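You operate a simulated robot arm through the tools that you are given. There is no shell and no other tool.

The job below is to be done with a simulated robot arm. You get a single attempt, and the scene is never put back.

TASK
Switch off, then set the apron tension: right red knob to E.
Fine: loosen the grey lever above it first and tighten it after; leave the other knob and lever.

It is judged by the outcome, as a careful person would: the job done as asked, and still so three seconds after it is handed in. It fails if anything else is knocked over, pushed out of place, dropped, spilled or broken.

THE ROBOT
A 6-joint arm with a two-finger parallel gripper, fixed in place. Base frame: the origin is at the foot of the arm, x ahead of it, y to its left, z up. Readings come in m, rad, newtons and seconds.
With the tool pointing down near the work surface it reaches from about 0.3 to 0.7 m from the base axis. Its first joint turns from -2.897 to 2.897 rad. Payload 4.1 kg.
The TCP is the grasp point between the finger pads, 0.023 m short of the fingertips. In the tool frame z runs along the fingers and y along their closing line. Largest opening 0.094 m; finger width 0.038, thickness 0.01; the body of the gripper, 0.054 by 0.096 m, starts 0.039 m behind the TCP.
Orientation is that of the tool frame in the base frame, as a unit quaternion [w, x, y, z]. With the fingers straight down and closing along the base's y, the tool's x points along the base's -x, its y along +y and its z along -z.

THE INTERFACE
- The arm moves only by the tool step_arm. Its argument "steps" is a list of rows, each a list of 7 numbers: the shift along the tool's x, y, z in m, then the turn, a rotation vector about the tool's x, y, z in rad, then the finger opening in m, from 0 to 0.094. In form: [[x, y, z, rx, ry, rz, claw], ...]. A call has 1 to 20 rows; each row is the pose to reach, as a shift and turn from the pose commanded when the call began, along the tool's axes at that moment. Each row takes 0.2 s and may step no farther than 0.05 m and 0.15 rad from the row before; otherwise, or with a gripper value out of range, the whole call is refused. A pose out of reach is approached as far as the arm can. The call stops where the force on the tool passes 40 N (or 10 N more than at its start, if that is more) or the arm is blocked; 0.2 s more then pass. The fingers move at their own pace (about 0.045 m/s each) and stop on an object; they squeeze with about 22 N. The grip force told is the motor's: it shows also when the fingers shut on nothing. Time passes only in rows, and 0.2 s behind the last, so rows that repeat a pose let the fingers close. It gives the time, the measured TCP pose, the force on the tool (base axes), the opening and the grip force at its end, in the units of the frame above (readings bear some noise), with the torque about the TCP (base axes, N m) and any sound that the robot's microphone picked up, and new pictures: "pictures" is both (left out), scene, wrist or none.
- Cameras (640 x 400 px; columns grow to the right, rows downward): "scene" is fixed at [0.401, 0.4991, 1.6991]; the picture's right is [-0.97, 0.24, 0.00], its down [0.10, 0.40, -0.91] and it looks along [-0.22, -0.88, -0.42] (base axes); focal length 361 px, centre (320, 200). "wrist" rides on the gripper at [0.086, 0.016, -0.074] in the tool frame; the picture's right is [-0.18, 0.98, 0.00], its down [-0.58, -0.11, -0.81] and it looks along [-0.79, -0.15, 0.59] (tool axes); focal length 243 px, centre (320, 200). There is no depth. A picture from a camera that has moved, and an enlarged one, comes with that camera's place and axes in the base frame and with its lens.
- slide_trunk(by): slides the trunk up (or, below 0, down) by that many m; the arm rides with it, the base frame stays. It gives what a move gives, with no picture.
- enlarge(camera, box): a new picture of the part [left, top, right, bottom] of that camera's present view, enlarged. No time passes.
- close_job(): hands the job in; it is judged then, once.

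Nothing tells you positions but the pictures and the camera data. Unless the task says otherwise, let go and move clear before handing in.

The tools are called after "Request:" by a JSON object that holds its "api" and its "payload". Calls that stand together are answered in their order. step_arm: Moves the arm, as the interface text tells. Its arguments: {"type":"object","properties":{"steps":{"type":"array"},"pictures":{"type":"string","enum":["both","scene","wrist","none"]}},"required":["steps"]} The other tools are called the same way: slide_trunk (by) slides the trunk up or down; enlarge (camera, box) takes an enlarged picture of a part of a camera's view; close_job () hands the job in.

At the start:

```text
t: 0.0
tcp_pos: [0.0225, -0.2967, 1.4434]
tool_rot: [0.0, 0.0, 1.0, 0.0]
force: [0.5, -1.0, -0.6]
moment: [0.0, -0.01, -0.03]
finger_gap: 0.0942
grasp_force: 0.1
trunk travel left (down, up): [-0.564, 0.026]
```

scene: 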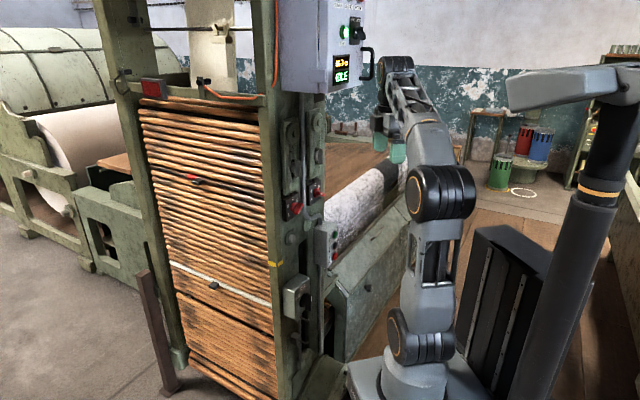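
wrist: 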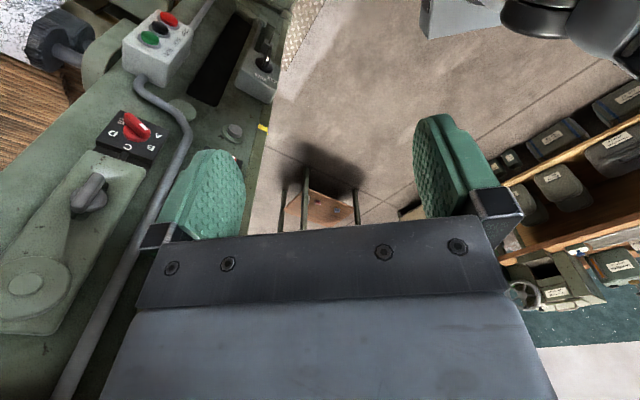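

I see a textile machine with a control box (green button, black switch, "IDLE" display) at top, two red knobs with grey levers on its frame, and a small box with red/black/green buttons. I'll look closer at these before moving.

Request:
{"api": "enlarge", "payload": {"camera": "scene", "box": [270, 100, 350, 150]}}

Request:
{"api": "enlarge", "payload": {"camera": "scene", "box": [270, 170, 350, 220]}}

Request:
{"api": "enlarge", "payload": {"camera": "scene", "box": [310, 0, 406, 90]}}

Request:
{"api": "enlarge", "payload": {"camera": "wrist", "box": [0, 0, 320, 200]}}

Request:
{"api": "enlarge", "payload": {"camera": "scene", "box": [270, 220, 370, 340]}}

```text
8.00 times, centred on (310, 125) of scene
camera zoom: at [0.401, 0.4991, 1.6991], right [-0.97, 0.24, 0.0], down [0.1, 0.4, -0.91], along [-0.22, -0.88, -0.42], focal length 2892 px, centre (400, 800)
```

zoom: 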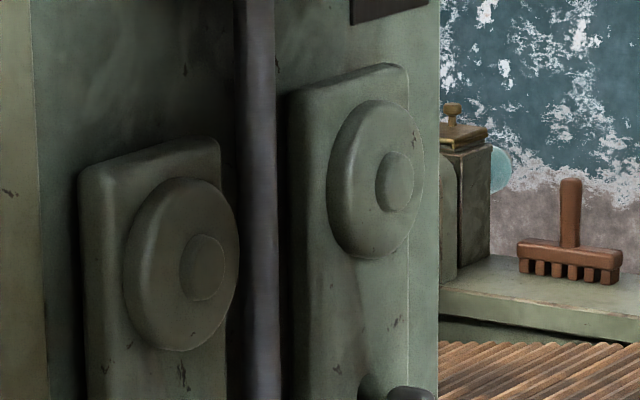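

```text
8.00 times, centred on (310, 195) of scene
camera zoom: at [0.401, 0.4991, 1.6991], right [-0.97, 0.24, 0.0], down [0.1, 0.4, -0.91], along [-0.22, -0.88, -0.42], focal length 2892 px, centre (400, 240)
```

zoom: 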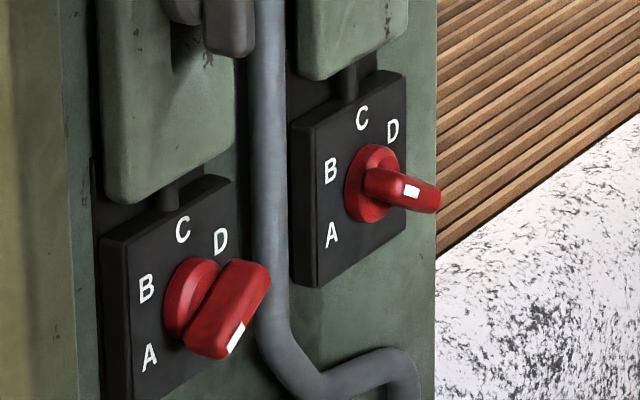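

```text
4.44 times, centred on (358, 45) of scene
camera zoom: at [0.401, 0.4991, 1.6991], right [-0.97, 0.24, 0.0], down [0.1, 0.4, -0.91], along [-0.22, -0.88, -0.42], focal length 1606 px, centre (151, 889)
```

zoom: 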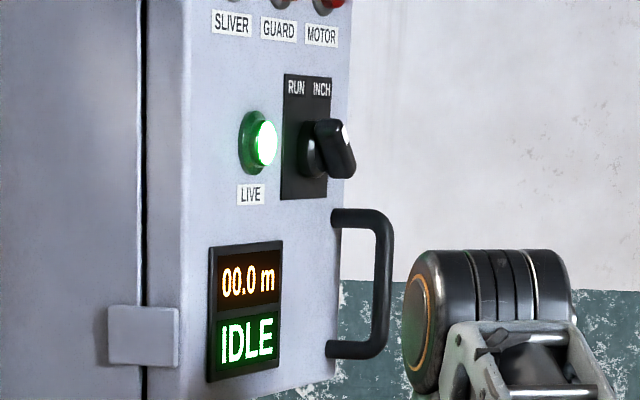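

```text
2.00 times, centred on (160, 100) of wrist
camera zoom: at [-0.0619, -0.2812, 1.5198], right [0.18, 0.98, 0.0], down [0.58, -0.11, 0.81], along [0.79, -0.15, -0.59], focal length 485 px, centre (640, 400)
```

zoom: 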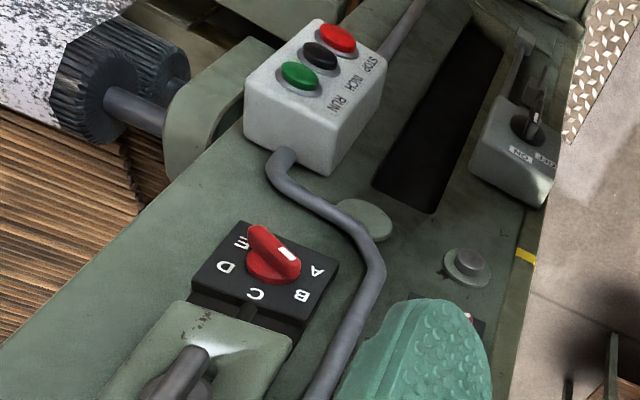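

```text
3.33 times, centred on (320, 280) of scene
camera zoom: at [0.401, 0.4991, 1.6991], right [-0.97, 0.24, 0.0], down [0.1, 0.4, -0.91], along [-0.22, -0.88, -0.42], focal length 1205 px, centre (320, -67)
```

zoom: 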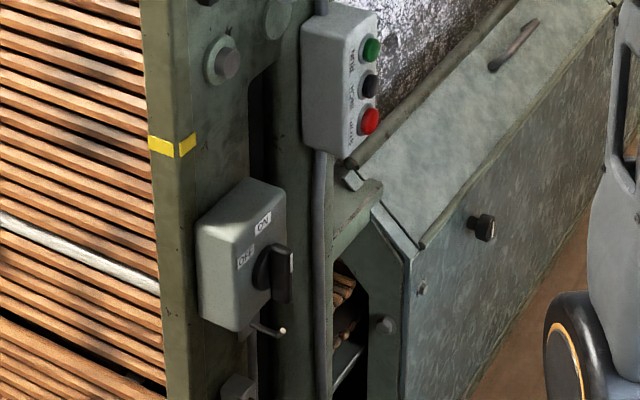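

The face with the knobs looks angled: triangulation puts the right knob near (0.13, -0.62, 1.19) and the ON/OFF isolator near (0.21, -0.49, 0.84). I'll enlarge the levers, knobs and isolator before any motion.

Request:
{"api": "enlarge", "payload": {"camera": "wrist", "box": [0, 90, 240, 240]}}

Request:
{"api": "enlarge", "payload": {"camera": "scene", "box": [270, 130, 350, 180]}}

Request:
{"api": "enlarge", "payload": {"camera": "wrist", "box": [80, 90, 176, 150]}}

Request:
{"api": "enlarge", "payload": {"camera": "wrist", "box": [210, 10, 306, 120]}}

Request:
{"api": "enlarge", "payload": {"camera": "scene", "box": [270, 265, 334, 335]}}

```text
2.67 times, centred on (120, 165) of wrist
camera zoom: at [-0.0619, -0.2812, 1.5198], right [0.18, 0.98, 0.0], down [0.58, -0.11, 0.81], along [0.79, -0.15, -0.59], focal length 647 px, centre (853, 293)
```

zoom: 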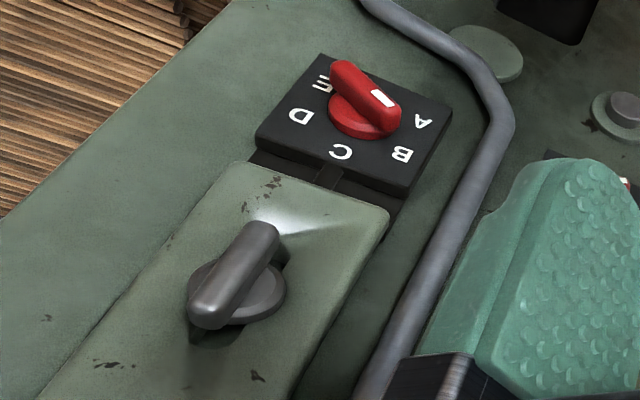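

```text
8.00 times, centred on (310, 155) of scene
camera zoom: at [0.401, 0.4991, 1.6991], right [-0.97, 0.24, 0.0], down [0.1, 0.4, -0.91], along [-0.22, -0.88, -0.42], focal length 2892 px, centre (400, 560)
```

zoom: 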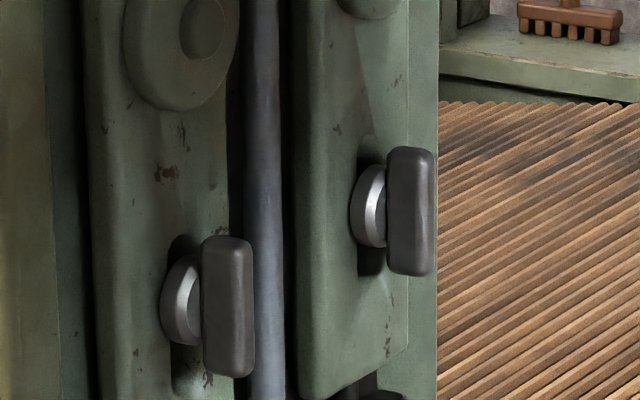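

```text
6.67 times, centred on (128, 120) of wrist
camera zoom: at [-0.0619, -0.2812, 1.5198], right [0.18, 0.98, 0.0], down [0.58, -0.11, 0.81], along [0.79, -0.15, -0.59], focal length 1618 px, centre (1600, 733)
```

zoom: 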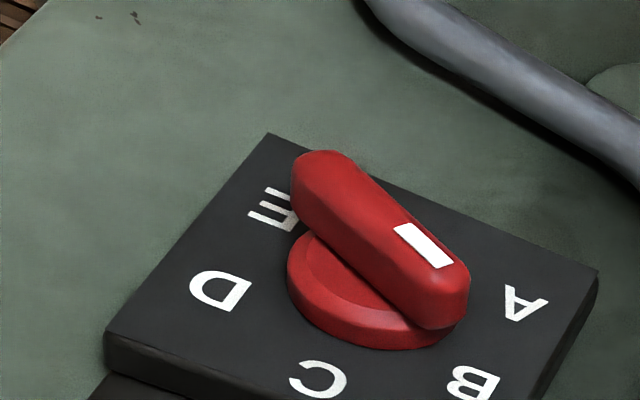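

```text
3.64 times, centred on (258, 65) of wrist
camera zoom: at [-0.0619, -0.2812, 1.5198], right [0.18, 0.98, 0.0], down [0.58, -0.11, 0.81], along [0.79, -0.15, -0.59], focal length 882 px, centre (546, 691)
```

zoom: 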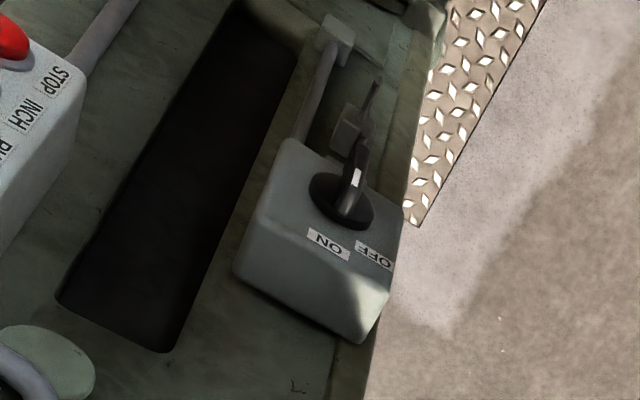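

```text
5.71 times, centred on (302, 300) of scene
camera zoom: at [0.401, 0.4991, 1.6991], right [-0.97, 0.24, 0.0], down [0.1, 0.4, -0.91], along [-0.22, -0.88, -0.42], focal length 2065 px, centre (423, -371)
```

zoom: 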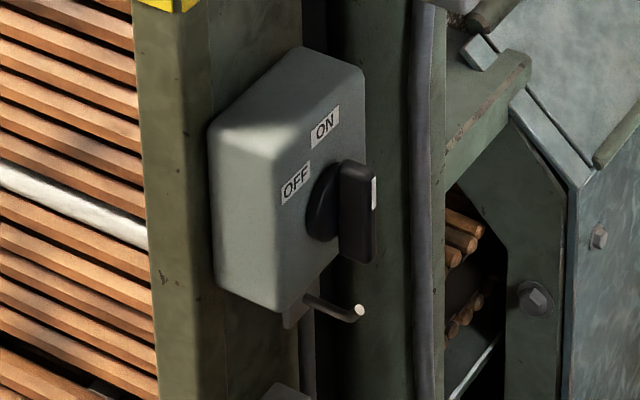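

The right knob's white mark is at A (letters run A lower-left, through C at the top, to E lower-right), both levers are vertical, and the isolator handle is at ON with OFF to its left. I'll turn the tool to point at the face from a safe distance to get a better view.

Request:
{"api": "step_arm", "payload": {"steps": [[0.0005, -0.0164, 0.0174, 0.0374, -0.1075, 0.0374, 0.094], [0.0011, -0.0329, 0.0347, 0.0749, -0.215, 0.0749, 0.094], [0.0016, -0.0493, 0.0521, 0.1123, -0.3225, 0.1123, 0.094], [0.0021, -0.0657, 0.0694, 0.1497, -0.43, 0.1497, 0.094], [0.0027, -0.0821, 0.0868, 0.1871, -0.5375, 0.1871, 0.094], [0.0032, -0.0986, 0.1041, 0.2246, -0.645, 0.2246, 0.094], [0.0038, -0.115, 0.1215, 0.262, -0.7525, 0.262, 0.094], [0.0043, -0.1314, 0.1389, 0.2994, -0.86, 0.2994, 0.094], [0.0048, -0.1479, 0.1562, 0.3369, -0.9675, 0.3369, 0.094], [0.0054, -0.1643, 0.1736, 0.3743, -1.075, 0.3743, 0.094], [0.0059, -0.1807, 0.1909, 0.4117, -1.1825, 0.4117, 0.094], [0.0064, -0.1971, 0.2083, 0.4491, -1.29, 0.4491, 0.094], [0.007, -0.2136, 0.2256, 0.4866, -1.3975, 0.4866, 0.094], [0.0075, -0.23, 0.243, 0.524, -1.505, 0.524, 0.094]]}}

```text
t: 3.0
tcp_pos: [0.0162, -0.5277, 1.2032]
tool_rot: [0.668, 0.233, 0.667, -0.234]
force: [0.8, 0.1, 0.7]
moment: [0.0, 0.01, 0.0]
finger_gap: 0.0937
grasp_force: 0.1
trunk travel left (down, up): [-0.564, 0.026]
camera wrist: at [-0.0313, -0.4693, 1.117], right [0.61, 0.77, 0.18], down [-0.7, 0.42, 0.58], along [0.37, -0.48, 0.79], focal length 243 px, centre (320, 200)
```

scene: 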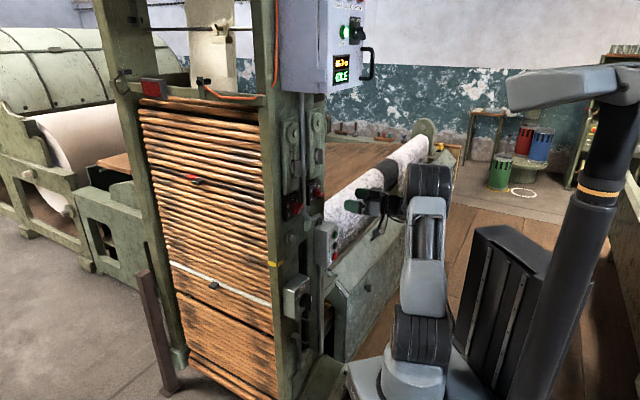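
wrist: 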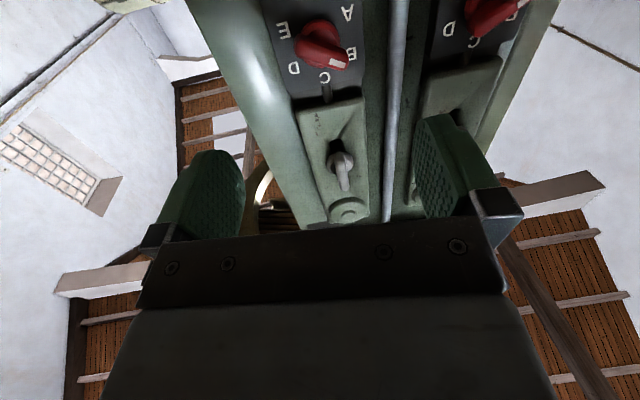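

The knob face is now seen from below, image upside down. I'll enlarge to read the mark's position and the panel's orientation.

Request:
{"api": "enlarge", "payload": {"camera": "wrist", "box": [240, 0, 400, 100]}}

Request:
{"api": "enlarge", "payload": {"camera": "wrist", "box": [280, 90, 440, 220]}}

Request:
{"api": "enlarge", "payload": {"camera": "scene", "box": [270, 150, 430, 250]}}

```text
4.00 times, centred on (320, 50) of wrist
camera zoom: at [-0.0313, -0.4693, 1.117], right [0.61, 0.77, 0.18], down [-0.7, 0.42, 0.58], along [0.37, -0.48, 0.79], focal length 970 px, centre (320, 800)
```

zoom: 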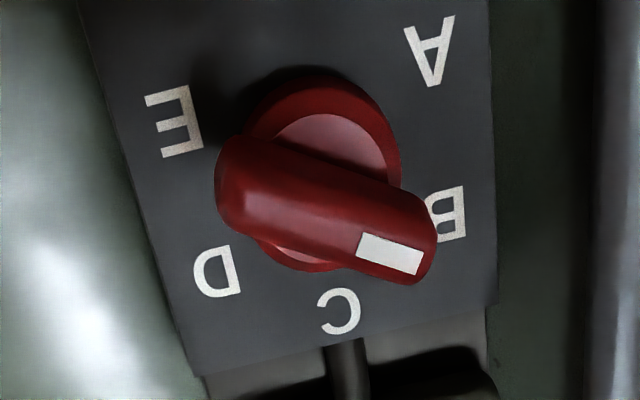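

```text
3.08 times, centred on (360, 155) of wrist
camera zoom: at [-0.0313, -0.4693, 1.117], right [0.61, 0.77, 0.18], down [-0.7, 0.42, 0.58], along [0.37, -0.48, 0.79], focal length 746 px, centre (197, 338)
```

zoom: 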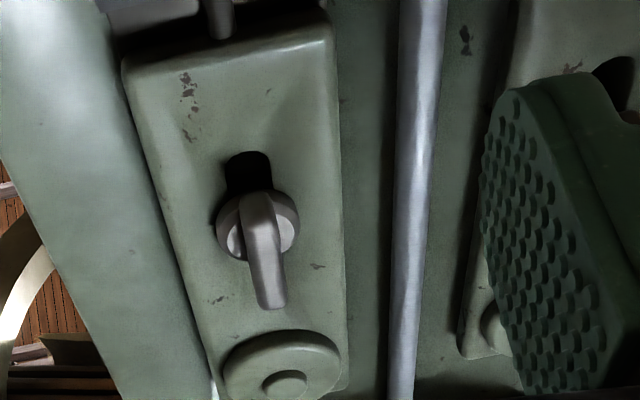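

```text
4.00 times, centred on (350, 200) of scene
camera zoom: at [0.401, 0.4991, 1.6991], right [-0.97, 0.24, 0.0], down [0.1, 0.4, -0.91], along [-0.22, -0.88, -0.42], focal length 1446 px, centre (200, 200)
```

zoom: 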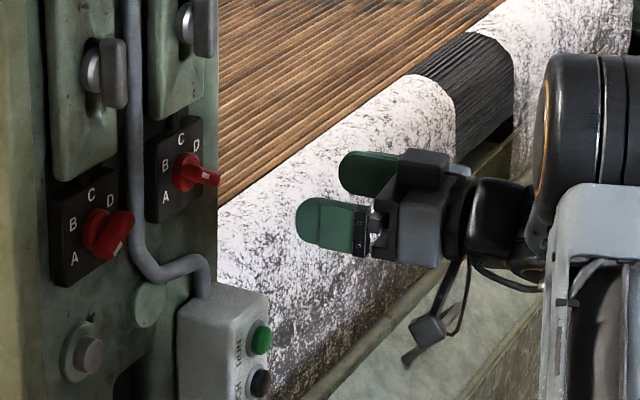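

Triangulation gives a consistent picture: the face normal is about (-0.707, 0.707, 0), and the knob centre is at (0.1345, -0.622, 1.20) with letters every 60° and the mark at B. The lever bar is centred near z = 1.336 straight above. I'll square the tool to the face, shift left over the isolator's column, then lower the trunk to look at the isolator.

Request:
{"api": "step_arm", "payload": {"steps": [[0, 0.027, 0.003, 0.019, 0, 0, 0.08], [0, 0.054, 0.006, 0.038, 0, 0, 0.07], [0, 0.081, 0.009, 0.057, 0, 0, 0.06], [0, 0.108, 0.012, 0.076, 0, 0, 0.06], [0, 0.135, 0.015, 0.095, 0, 0, 0.06], [0, 0.162, 0.0185, 0.113, 0, 0, 0.06]]}}

```text
t: 4.4
tcp_pos: [0.1338, -0.4108, 1.2026]
tool_rot: [0.654, 0.268, 0.654, -0.269]
force: [-0.4, 0.3, -0.1]
moment: [-0.02, 0.0, 0.0]
finger_gap: 0.0601
grasp_force: 0.2
trunk travel left (down, up): [-0.564, 0.026]
camera wrist: at [0.0926, -0.3461, 1.1165], right [0.69, 0.7, 0.18], down [-0.65, 0.49, 0.58], along [0.32, -0.52, 0.79], focal length 243 px, centre (320, 200)
```

scene: 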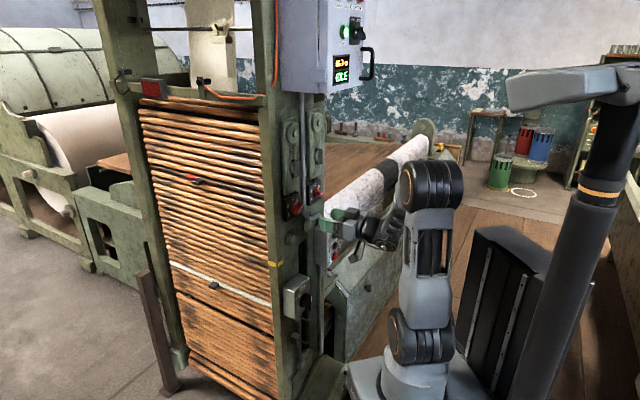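
wrist: 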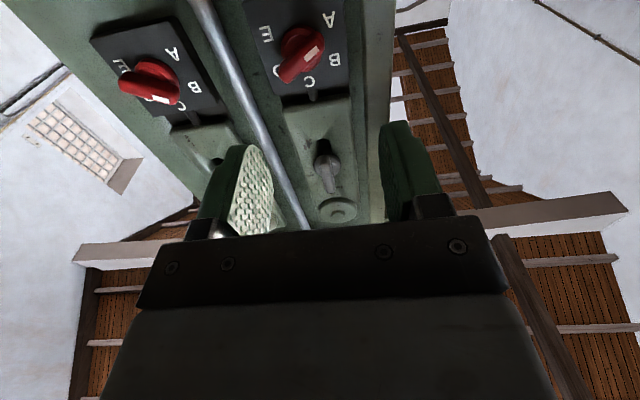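

The tool is square to the face, in front of the left column and 0.15 m off it. Next I'll lower the trunk toward isolator height.

Request:
{"api": "slide_trunk", "payload": {"by": -0.2}}

Request:
{"api": "step_arm", "payload": {"steps": [[0, 0, 0, 0, 0, 0, 0.06]]}}

```text
t: 6.6
tcp_pos: [0.1324, -0.4103, 1.0017]
tool_rot: [0.653, 0.269, 0.654, -0.27]
force: [0.5, -0.5, 0.0]
moment: [-0.04, 0.02, -0.01]
finger_gap: 0.0601
grasp_force: 0.0
trunk travel left (down, up): [-0.364, 0.226]
```

```text
t: 7.0
tcp_pos: [0.1335, -0.4098, 1.0016]
tool_rot: [0.653, 0.269, 0.654, -0.27]
force: [0.0, 0.2, -0.9]
moment: [0.0, 0.03, -0.02]
finger_gap: 0.0599
grasp_force: 0.1
trunk travel left (down, up): [-0.364, 0.226]
camera wrist: at [0.0921, -0.3466, 0.9164], right [0.69, 0.7, 0.18], down [-0.65, 0.49, 0.58], along [0.32, -0.52, 0.79], focal length 243 px, centre (320, 200)
```

scene: 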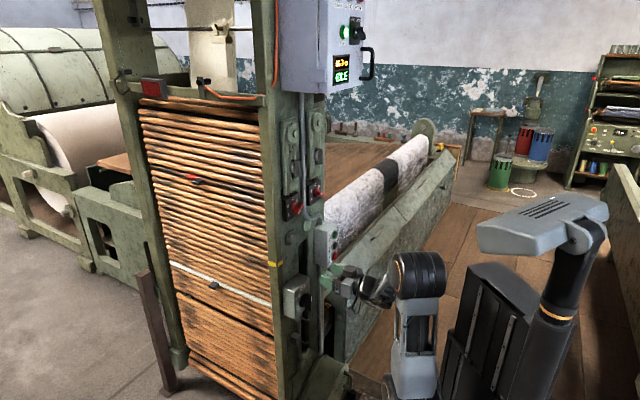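
wrist: 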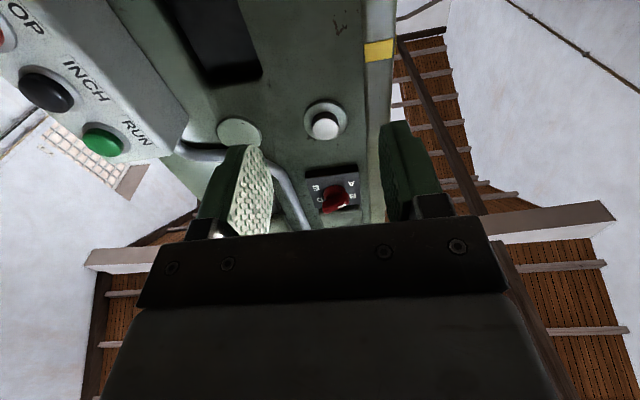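

Clear so far; the green/black/red button box is off to the right. Lowering further to isolator height (its handle's outer face is about 0.07 m off the plane, and my fingertips are at about 0.127 m).

Request:
{"api": "slide_trunk", "payload": {"by": -0.16}}

Request:
{"api": "step_arm", "payload": {"steps": [[0, 0, 0, 0, 0, 0, 0.06]]}}

```text
t: 8.8
tcp_pos: [0.133, -0.41, 0.843]
tool_rot: [0.653, 0.269, 0.654, -0.27]
force: [0.3, 0.1, 0.2]
moment: [0.02, 0.02, 0.01]
finger_gap: 0.0602
grasp_force: 0.1
trunk travel left (down, up): [-0.204, 0.386]
```

```text
t: 9.2
tcp_pos: [0.1337, -0.4102, 0.8421]
tool_rot: [0.653, 0.269, 0.654, -0.27]
force: [-0.1, -0.4, 0.3]
moment: [0.01, -0.01, 0.01]
finger_gap: 0.0599
grasp_force: 0.0
trunk travel left (down, up): [-0.204, 0.386]
camera wrist: at [0.0921, -0.3466, 0.7564], right [0.69, 0.7, 0.18], down [-0.65, 0.49, 0.58], along [0.32, -0.52, 0.79], focal length 243 px, centre (320, 200)
```

scene: 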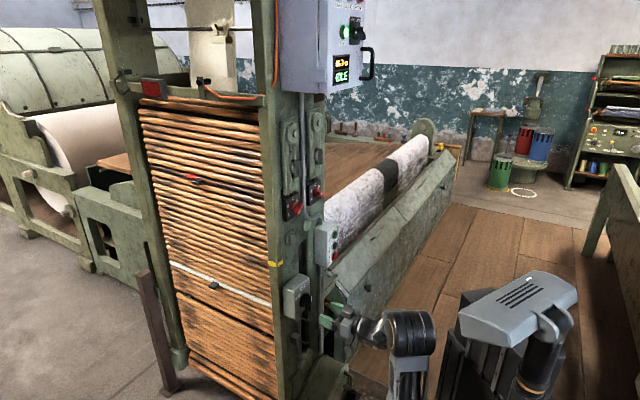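
wrist: 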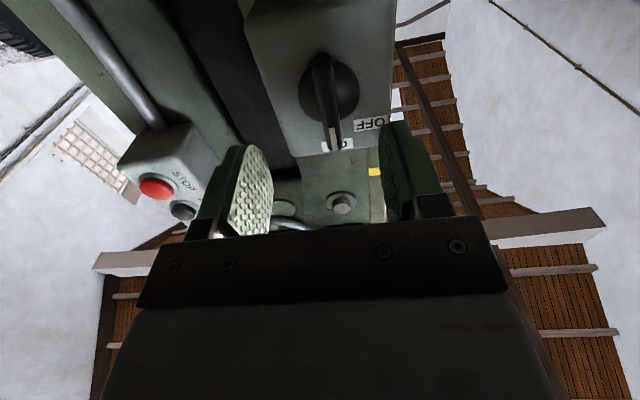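

Request:
{"api": "enlarge", "payload": {"camera": "wrist", "box": [230, 0, 422, 160]}}

Request:
{"api": "enlarge", "payload": {"camera": "scene", "box": [270, 260, 366, 340]}}

```text
2.50 times, centred on (326, 80) of wrist
camera zoom: at [0.0921, -0.3466, 0.7564], right [0.69, 0.7, 0.18], down [-0.65, 0.49, 0.58], along [0.32, -0.52, 0.79], focal length 606 px, centre (305, 500)
```

zoom: 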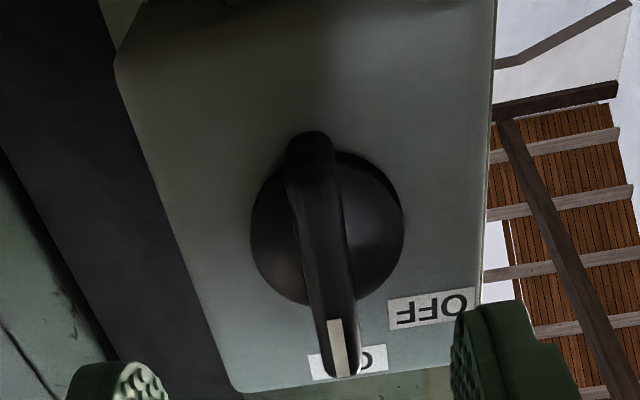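

```text
5.00 times, centred on (318, 300) of scene
camera zoom: at [0.401, 0.4991, 1.6991], right [-0.97, 0.24, 0.0], down [0.1, 0.4, -0.91], along [-0.22, -0.88, -0.42], focal length 1807 px, centre (330, -300)
```

zoom: 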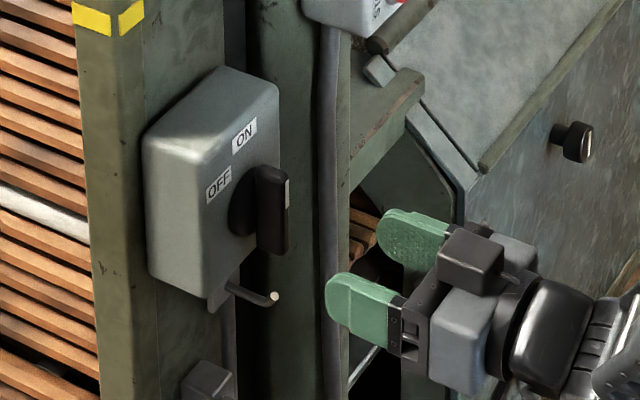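

The isolator handle is vertical at ON. I place its pivot at about face coordinates left = 0.152, z = 0.857, outer face n ≈ 0.075, with OFF about 40–45° counter-clockwise. I'll align and come in partway with the fingers straddling it.

Request:
{"api": "step_arm", "payload": {"steps": [[-0.008, 0.0015, 0.01, 0, 0, 0, 0.05], [-0.015, 0.003, 0.025, 0, 0, 0, 0.05], [-0.015, 0.003, 0.042, 0, 0, 0, 0.05]]}}

Request:
{"api": "enlarge", "payload": {"camera": "wrist", "box": [200, 40, 440, 240]}}

Request:
{"api": "enlarge", "payload": {"camera": "scene", "box": [270, 260, 366, 340]}}

```text
t: 10.0
tcp_pos: [0.1664, -0.4389, 0.8569]
tool_rot: [0.653, 0.27, 0.654, -0.27]
force: [0.3, 0.7, -0.3]
moment: [-0.03, 0.01, -0.01]
finger_gap: 0.05
grasp_force: 0.0
trunk travel left (down, up): [-0.204, 0.386]
camera wrist: at [0.1253, -0.3753, 0.771], right [0.69, 0.7, 0.18], down [-0.65, 0.49, 0.58], along [0.32, -0.52, 0.79], focal length 243 px, centre (320, 200)
```

scene: 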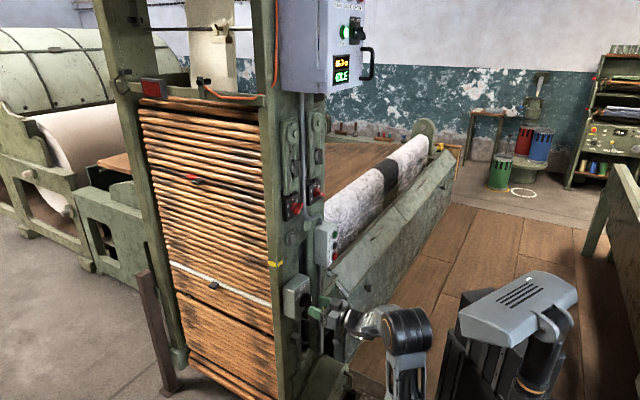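
wrist: 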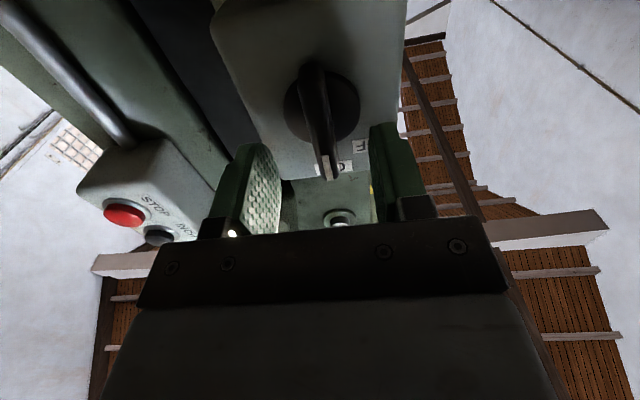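

```text
2.00 times, centred on (320, 140) of wrist
camera zoom: at [0.1253, -0.3753, 0.771], right [0.69, 0.7, 0.18], down [-0.65, 0.49, 0.58], along [0.32, -0.52, 0.79], focal length 485 px, centre (320, 320)
```

zoom: 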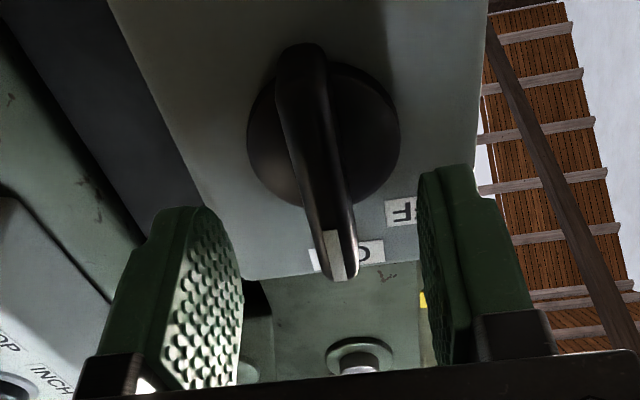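

```text
5.00 times, centred on (318, 300) of scene
camera zoom: at [0.401, 0.4991, 1.6991], right [-0.97, 0.24, 0.0], down [0.1, 0.4, -0.91], along [-0.22, -0.88, -0.42], focal length 1807 px, centre (330, -300)
```

zoom: 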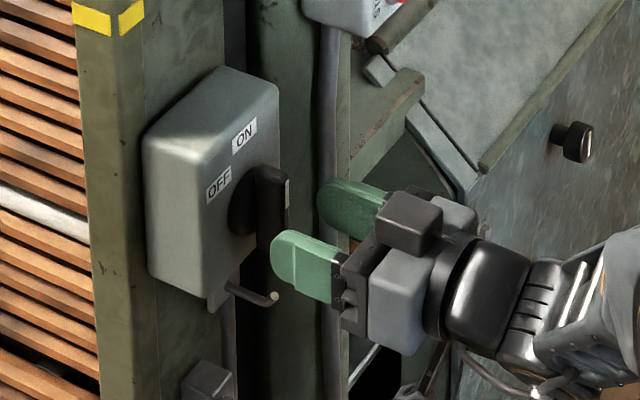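

Alignment is good (handle mid-way between fingers). I'll advance 28 mm and close on the handle.

Request:
{"api": "step_arm", "payload": {"steps": [[0.001, 0.001, 0.01, 0, 0, 0, 0.05], [0.001, 0.001, 0.02, 0, 0, 0, 0.05], [0.001, 0.001, 0.028, 0, 0, 0, 0.05], [0.001, 0.001, 0.028, 0, 0, 0, 0.0], [0.001, 0.001, 0.028, 0, 0, 0, 0.0], [0.001, 0.001, 0.028, 0, 0, 0, 0.0], [0.001, 0.001, 0.028, 0, 0, 0, 0.0]]}}

Request:
{"api": "enlarge", "payload": {"camera": "wrist", "box": [200, 40, 440, 240]}}

Request:
{"api": "enlarge", "payload": {"camera": "scene", "box": [270, 260, 366, 340]}}

```text
t: 11.6
tcp_pos: [0.1859, -0.4577, 0.8556]
tool_rot: [0.652, 0.271, 0.654, -0.271]
force: [-1.0, -5.7, 1.4]
moment: [0.1, 0.09, -0.45]
finger_gap: 0.013
grasp_force: 44.9
trunk travel left (down, up): [-0.204, 0.386]
camera wrist: at [0.145, -0.3936, 0.7697], right [0.69, 0.7, 0.18], down [-0.65, 0.49, 0.58], along [0.32, -0.52, 0.79], focal length 243 px, centre (320, 200)
```

scene: 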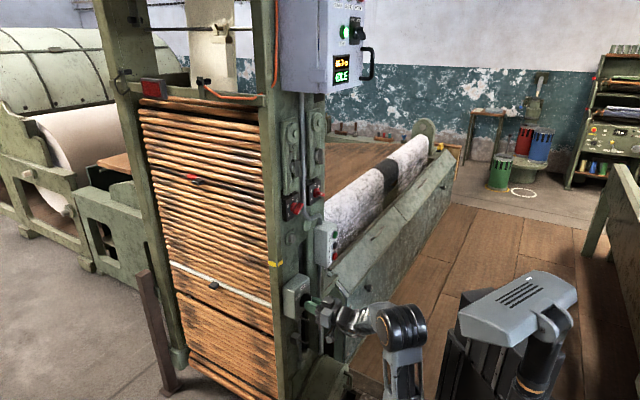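
wrist: 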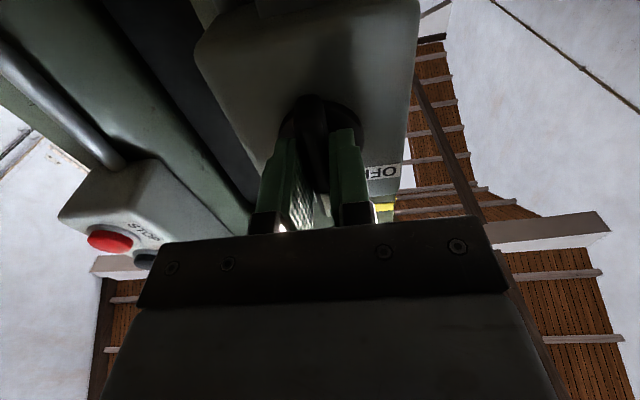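

```text
2.00 times, centred on (320, 140) of wrist
camera zoom: at [0.145, -0.3936, 0.7697], right [0.69, 0.7, 0.18], down [-0.65, 0.49, 0.58], along [0.32, -0.52, 0.79], focal length 485 px, centre (320, 320)
```

zoom: 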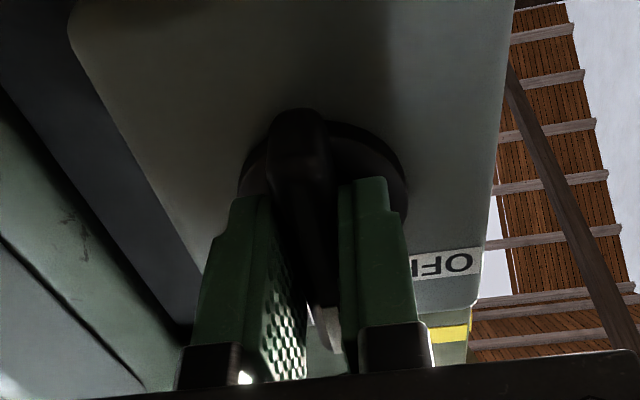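

```text
5.00 times, centred on (318, 300) of scene
camera zoom: at [0.401, 0.4991, 1.6991], right [-0.97, 0.24, 0.0], down [0.1, 0.4, -0.91], along [-0.22, -0.88, -0.42], focal length 1807 px, centre (330, -300)
```

zoom: 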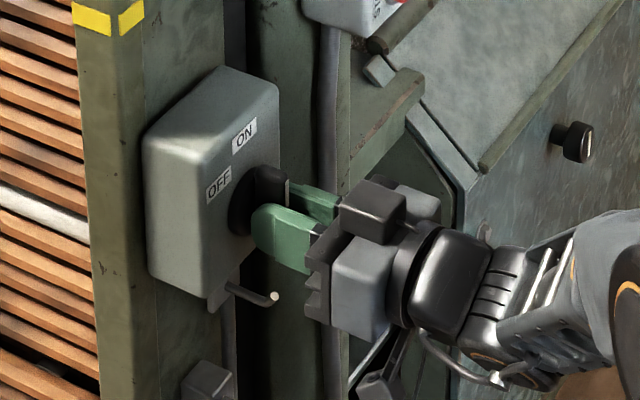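

Gripped the handle (13 mm). Now I'll turn it counter-clockwise about 45° toward OFF.

Request:
{"api": "step_arm", "payload": {"steps": [[0, 0, 0, 0, 0, -0.1, 0.0], [0, 0, 0, 0, 0, -0.2, 0.0], [0, 0, 0, 0, 0, -0.3, 0.0], [0, 0, 0, 0, 0, -0.4, 0.0], [0, 0, 0, 0, 0, -0.5, 0.0], [0, 0, 0, 0, 0, -0.6, 0.0], [0, 0, 0, 0, 0, -0.7, 0.0], [0, 0, 0, 0, 0, -0.785, 0.0]]}}

Request:
{"api": "enlarge", "payload": {"camera": "scene", "box": [270, 260, 366, 340]}}

Request:
{"api": "enlarge", "payload": {"camera": "scene", "box": [310, 0, 406, 90]}}

```text
t: 12.9
tcp_pos: [0.1849, -0.4563, 0.8587]
tool_rot: [0.559, 0.093, 0.714, -0.412]
force: [23.4, -15.5, -11.4]
moment: [-0.43, -0.52, -0.45]
finger_gap: 0.0133
grasp_force: 44.5
out of reach, approached as far as the arm can: row 5, 6
trunk travel left (down, up): [-0.204, 0.386]
stopped in row 6: the force on the tool passed its limit at 58 N (the readings are from after the stop); the commanded pose is now the measured one
camera wrist: at [0.1101, -0.4242, 0.7786], right [0.65, 0.69, -0.32], down [-0.44, 0.68, 0.59], along [0.62, -0.24, 0.74], focal length 243 px, centre (320, 200)
```

scene: 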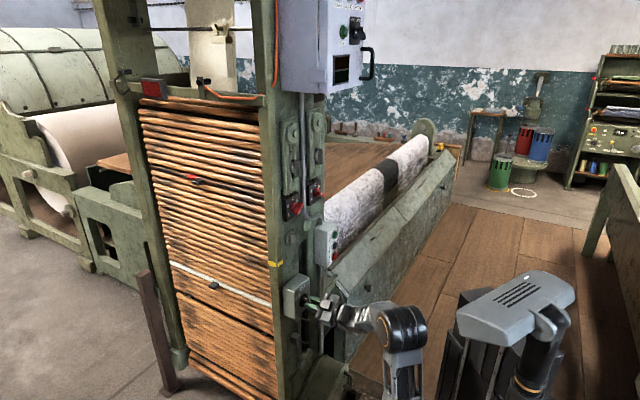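
wrist: 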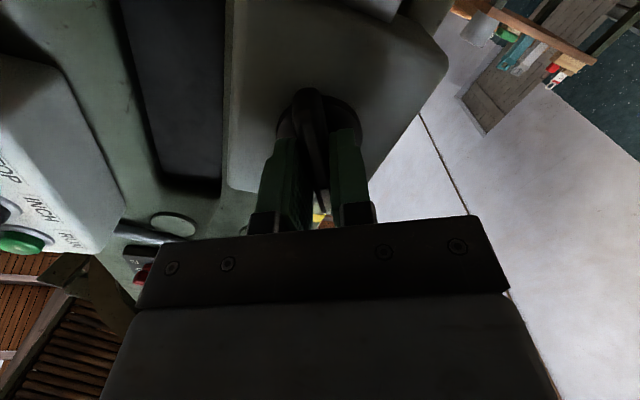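

```text
5.00 times, centred on (318, 300) of scene
camera zoom: at [0.401, 0.4991, 1.6991], right [-0.97, 0.24, 0.0], down [0.1, 0.4, -0.91], along [-0.22, -0.88, -0.42], focal length 1807 px, centre (330, -300)
```

zoom: 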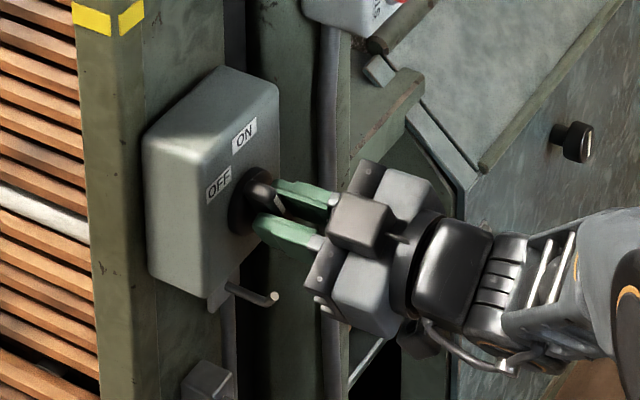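

```text
4.44 times, centred on (358, 45) of scene
camera zoom: at [0.401, 0.4991, 1.6991], right [-0.97, 0.24, 0.0], down [0.1, 0.4, -0.91], along [-0.22, -0.88, -0.42], focal length 1606 px, centre (151, 889)
```

zoom: 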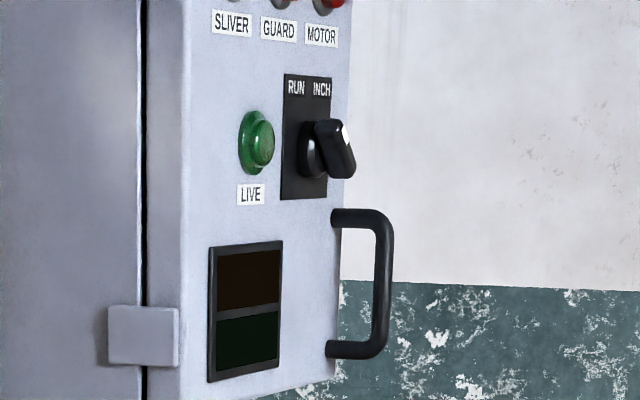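

The LIVE lamp and display are dark, so power is off. But the arm hit a joint limit at about 29° of turn, so I'll release, back off and check where the handle points.

Request:
{"api": "step_arm", "payload": {"steps": [[0, 0, 0, 0, 0, 0, 0.05], [0, 0, 0, 0, 0, 0, 0.05], [0, 0, 0, 0, 0, 0, 0.05], [0, 0, -0.015, 0, 0, 0, 0.05], [0, 0, -0.03, 0, 0, 0, 0.05], [0, 0, -0.05, 0, 0, 0, 0.05], [0, 0, -0.07, 0, 0, 0, 0.05]]}}

Request:
{"api": "enlarge", "payload": {"camera": "wrist", "box": [200, 0, 440, 200]}}

Request:
{"api": "enlarge", "payload": {"camera": "scene", "box": [270, 260, 366, 340]}}

```text
t: 14.5
tcp_pos: [0.1298, -0.4077, 0.8634]
tool_rot: [0.559, 0.093, 0.711, -0.416]
force: [-0.9, -0.8, 0.8]
moment: [0.02, 0.0, 0.0]
finger_gap: 0.05
grasp_force: 0.1
trunk travel left (down, up): [-0.204, 0.386]
camera wrist: at [0.0552, -0.375, 0.7831], right [0.65, 0.69, -0.32], down [-0.44, 0.68, 0.59], along [0.62, -0.24, 0.75], focal length 243 px, centre (320, 200)
```

scene: 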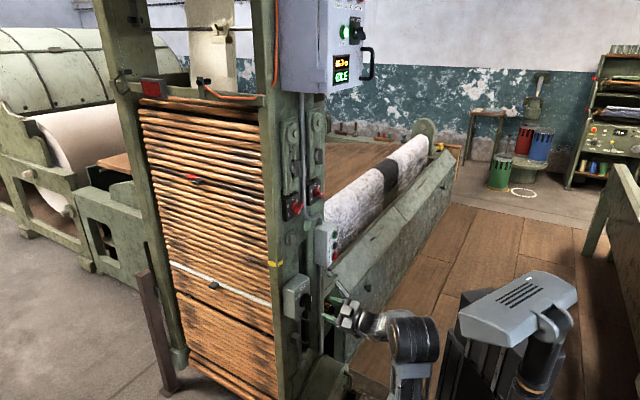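
wrist: 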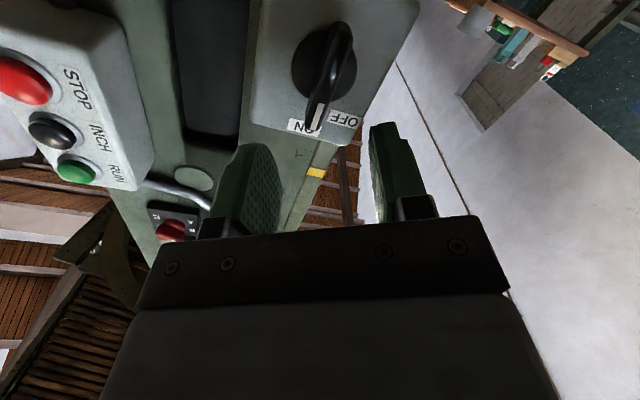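

```text
2.00 times, centred on (320, 100) of wrist
camera zoom: at [0.0552, -0.375, 0.7831], right [0.65, 0.69, -0.32], down [-0.44, 0.68, 0.59], along [0.62, -0.24, 0.75], focal length 485 px, centre (320, 400)
```

zoom: 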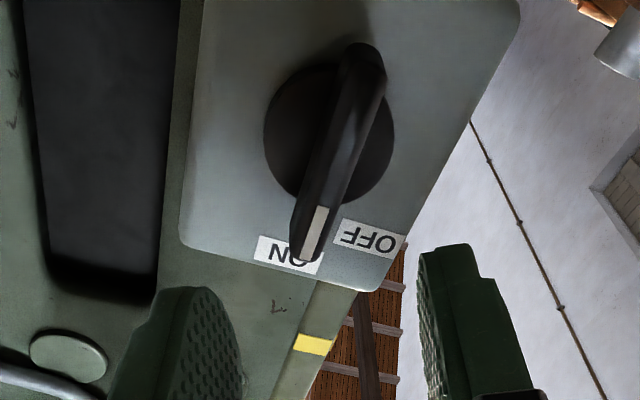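

```text
5.00 times, centred on (318, 300) of scene
camera zoom: at [0.401, 0.4991, 1.6991], right [-0.97, 0.24, 0.0], down [0.1, 0.4, -0.91], along [-0.22, -0.88, -0.42], focal length 1807 px, centre (330, -300)
```

zoom: 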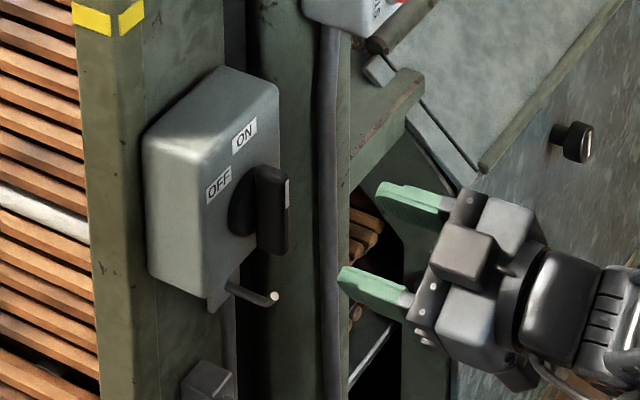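

The handle sprang back to ON because it has a detent and I hadn't passed it. My wrist was near a joint limit in that direction, so I'll rotate the tool the other way round by about 210° (in two calls). That leaves plenty of counter-clockwise travel.

Request:
{"api": "step_arm", "payload": {"steps": [[0, 0, 0, -0.0017, -0.0015, 0.132, 0.05], [0, 0, 0, -0.0033, -0.003, 0.264, 0.05], [0, 0, 0, -0.005, -0.0044, 0.396, 0.05], [0, 0, 0, -0.0066, -0.0059, 0.528, 0.05], [0, 0, 0, -0.0083, -0.0074, 0.66, 0.05], [0, 0, 0, -0.0099, -0.0089, 0.793, 0.05], [0, 0, 0, -0.0116, -0.0104, 0.925, 0.05], [0, 0, 0, -0.0132, -0.0118, 1.057, 0.05], [0, 0, 0, -0.0149, -0.0133, 1.189, 0.05], [0, 0, 0, -0.0165, -0.0148, 1.321, 0.05], [0, 0, 0, -0.0182, -0.0163, 1.453, 0.05], [0, 0, 0, -0.0198, -0.0178, 1.585, 0.05], [0, 0, 0, -0.0215, -0.0192, 1.717, 0.05], [0, 0, 0, -0.0231, -0.0207, 1.849, 0.05]], "pictures": "scene"}}

```text
t: 17.5
tcp_pos: [0.1309, -0.4077, 0.8645]
tool_rot: [0.675, 0.616, 0.352, 0.204]
force: [-0.8, 0.9, -0.3]
moment: [0.0, -0.02, -0.01]
finger_gap: 0.0499
grasp_force: 0.0
trunk travel left (down, up): [-0.204, 0.386]
```

scene: 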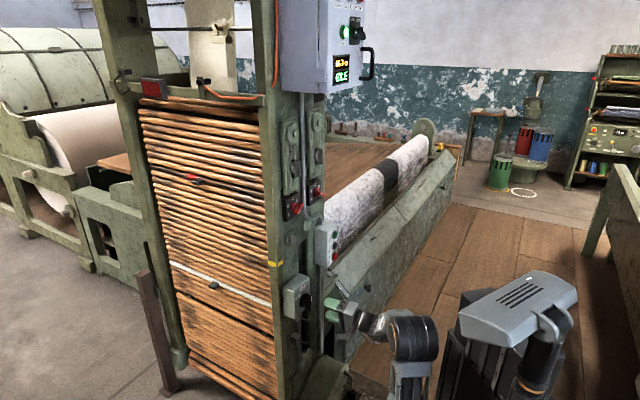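

Request:
{"api": "step_arm", "payload": {"steps": [[0, 0, 0, -0.002, -0.0015, 0.138, 0.05], [0, 0, 0, -0.0039, -0.003, 0.276, 0.05], [0, 0, 0, -0.0059, -0.0046, 0.414, 0.05], [0, 0, 0, -0.0078, -0.0061, 0.553, 0.05], [0, 0, 0, -0.0098, -0.0076, 0.691, 0.05], [0, 0, 0, -0.0118, -0.0091, 0.829, 0.05], [0, 0, 0, -0.0137, -0.0107, 0.967, 0.05], [0, 0, 0, -0.0157, -0.0122, 1.105, 0.05], [0, 0, 0, -0.0177, -0.0137, 1.243, 0.05], [0, 0, 0, -0.0196, -0.0152, 1.382, 0.05], [0, 0, 0, -0.0216, -0.0168, 1.52, 0.05], [0, 0, 0, -0.0235, -0.0183, 1.658, 0.05], [0, 0, 0, -0.0255, -0.0198, 1.796, 0.05]]}}

Request:
{"api": "enlarge", "payload": {"camera": "wrist", "box": [200, 0, 440, 200]}}

```text
t: 20.3
tcp_pos: [0.1303, -0.4078, 0.8631]
tool_rot: [0.271, 0.654, -0.269, 0.653]
force: [0.2, -0.8, -0.1]
moment: [0.01, -0.01, 0.0]
finger_gap: 0.0499
grasp_force: 0.0
trunk travel left (down, up): [-0.204, 0.386]
camera wrist: at [0.0672, -0.3672, 0.9507], right [-0.69, -0.7, -0.18], down [-0.49, 0.65, -0.58], along [0.52, -0.31, -0.79], focal length 243 px, centre (320, 200)
```

scene: 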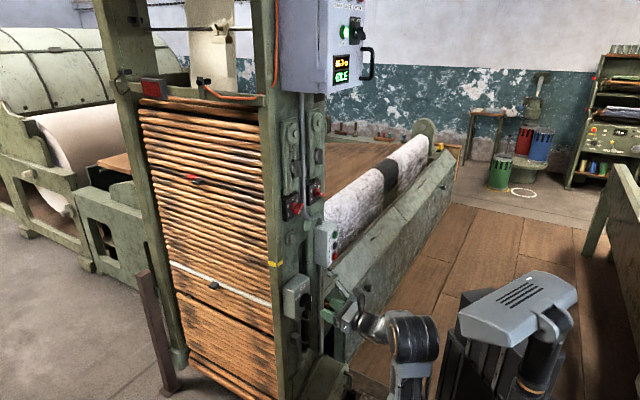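
wrist: 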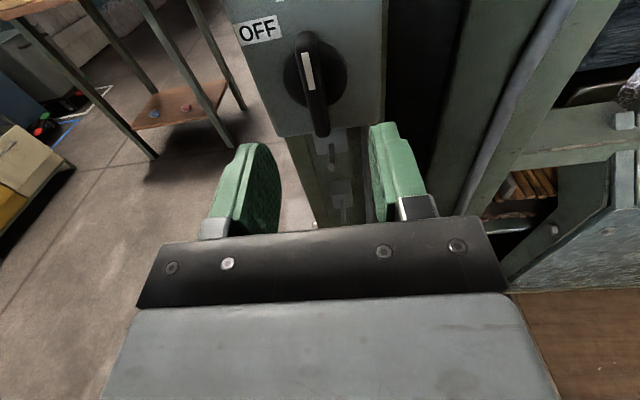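

```text
2.00 times, centred on (320, 100) of wrist
camera zoom: at [0.0672, -0.3672, 0.9507], right [-0.69, -0.7, -0.18], down [-0.49, 0.65, -0.58], along [0.52, -0.31, -0.79], focal length 485 px, centre (320, 400)
```

zoom: 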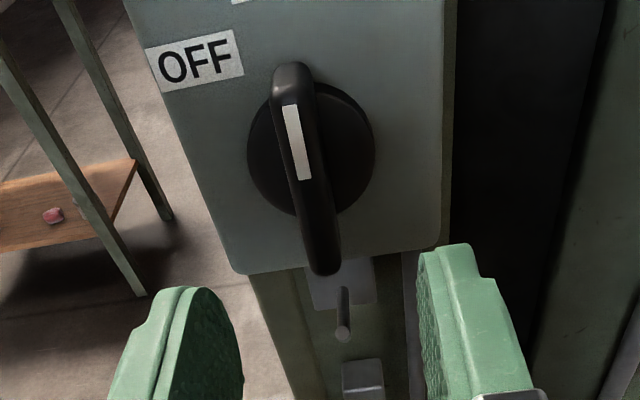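

Now the view is upright: handle at ON, OFF label up-left. I refine the pivot to h = 0.152, z = 0.860, and go in to grip it again.

Request:
{"api": "step_arm", "payload": {"steps": [[-0.003, -0.0037, 0.02, 0, 0, 0, 0.05], [-0.003, -0.0037, 0.04, 0, 0, 0, 0.05], [-0.003, -0.0037, 0.06, 0, 0, 0, 0.05], [-0.003, -0.0037, 0.07, 0, 0, 0, 0.05], [-0.003, -0.0037, 0.077, 0, 0, 0, 0.05], [-0.003, -0.0037, 0.077, 0, 0, 0, 0.0], [-0.003, -0.0037, 0.077, 0, 0, 0, 0.0], [-0.003, -0.0037, 0.077, 0, 0, 0, 0.0], [-0.003, -0.0037, 0.077, 0, 0, 0, 0.0]], "pictures": "wrist"}}

```text
t: 22.3
tcp_pos: [0.188, -0.4593, 0.861]
tool_rot: [0.272, 0.654, -0.269, 0.653]
force: [1.4, -1.5, -1.0]
moment: [-0.12, -0.1, -0.15]
finger_gap: 0.0128
grasp_force: 45.5
trunk travel left (down, up): [-0.204, 0.386]
camera wrist: at [0.1246, -0.4183, 0.9479], right [-0.69, -0.7, -0.18], down [-0.5, 0.64, -0.58], along [0.52, -0.32, -0.79], focal length 243 px, centre (320, 200)
```

wrist: 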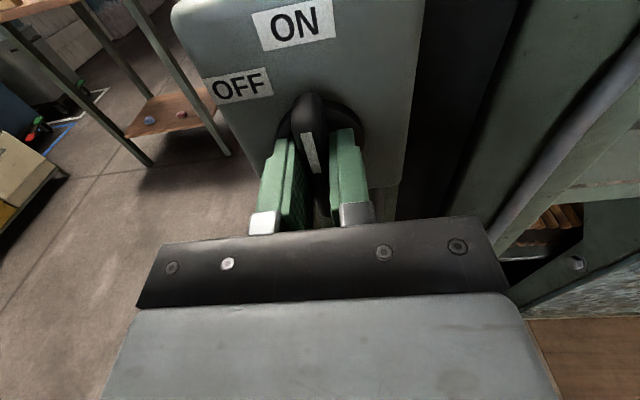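

Good grip with low side force. Turning counter-clockwise toward OFF.

Request:
{"api": "step_arm", "payload": {"steps": [[0, 0, 0, 0, 0, -0.1, 0.0], [0, 0, 0, 0, 0, -0.2, 0.0], [0, 0, 0, 0, 0, -0.3, 0.0], [0, 0, 0, 0, 0, -0.4, 0.0], [0, 0, 0, 0, 0, -0.5, 0.0], [0, 0, 0, 0, 0, -0.6, 0.0], [0, 0, 0, 0, 0, -0.7, 0.0], [0, 0, 0, 0, 0, -0.785, 0.0]], "pictures": "both"}}

Request:
{"api": "enlarge", "payload": {"camera": "wrist", "box": [200, 40, 440, 240]}}

```text
t: 24.1
tcp_pos: [0.189, -0.4577, 0.8606]
tool_rot: [0.502, 0.707, 0.004, 0.499]
force: [9.5, 10.0, 2.1]
moment: [0.41, 0.36, -0.97]
finger_gap: 0.0131
grasp_force: 44.8
trunk travel left (down, up): [-0.204, 0.386]
camera wrist: at [0.1718, -0.3708, 0.9332], right [-0.58, -0.58, 0.57], down [-0.81, 0.33, -0.49], along [0.1, -0.74, -0.66], focal length 243 px, centre (320, 200)
```

scene: 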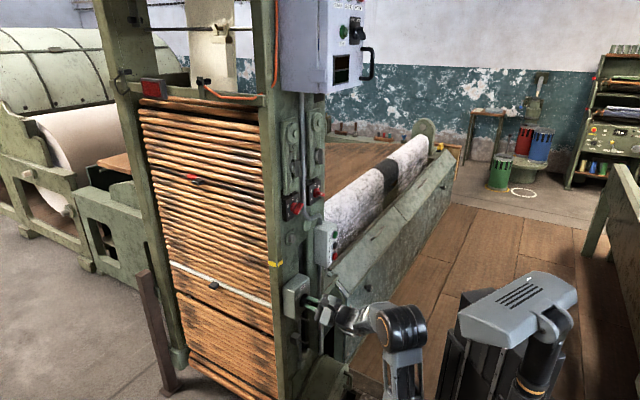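
wrist: 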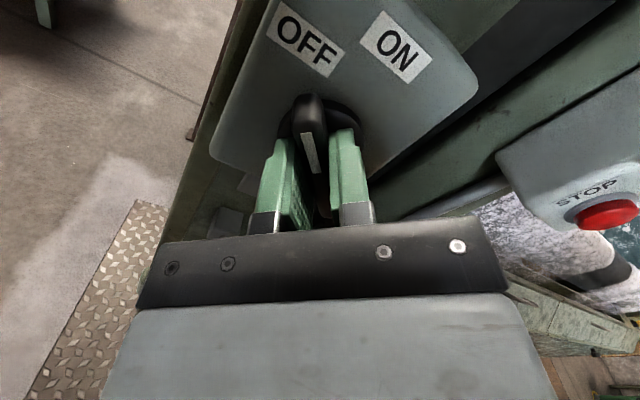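

```text
2.00 times, centred on (320, 140) of wrist
camera zoom: at [0.1718, -0.3708, 0.9332], right [-0.58, -0.58, 0.57], down [-0.81, 0.33, -0.49], along [0.1, -0.74, -0.66], focal length 485 px, centre (320, 320)
```

zoom: 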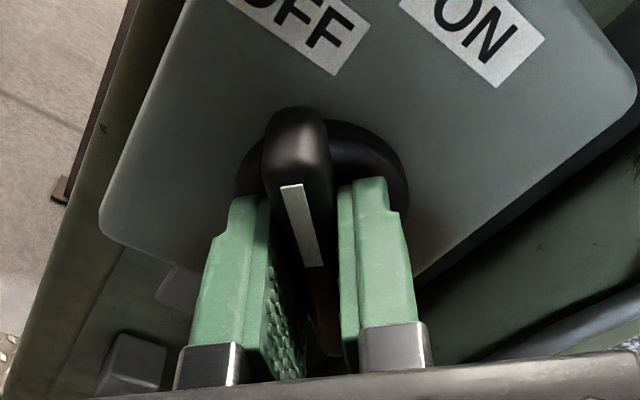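

Handle now points at OFF and the lamp is out again; torque about the axis is near zero. I'll nudge a little further to check whether there is a stop.

Request:
{"api": "step_arm", "payload": {"steps": [[0, 0, 0, 0, 0, -0.06, 0.0], [0, 0, 0, 0, 0, -0.12, 0.0]], "pictures": "none"}}

```text
t: 24.7
tcp_pos: [0.1875, -0.4577, 0.8608]
tool_rot: [0.53, 0.706, 0.046, 0.468]
force: [4.6, 16.0, -8.4]
moment: [-0.85, -0.9, 0.94]
finger_gap: 0.013
grasp_force: 44.8
trunk travel left (down, up): [-0.204, 0.386]
```

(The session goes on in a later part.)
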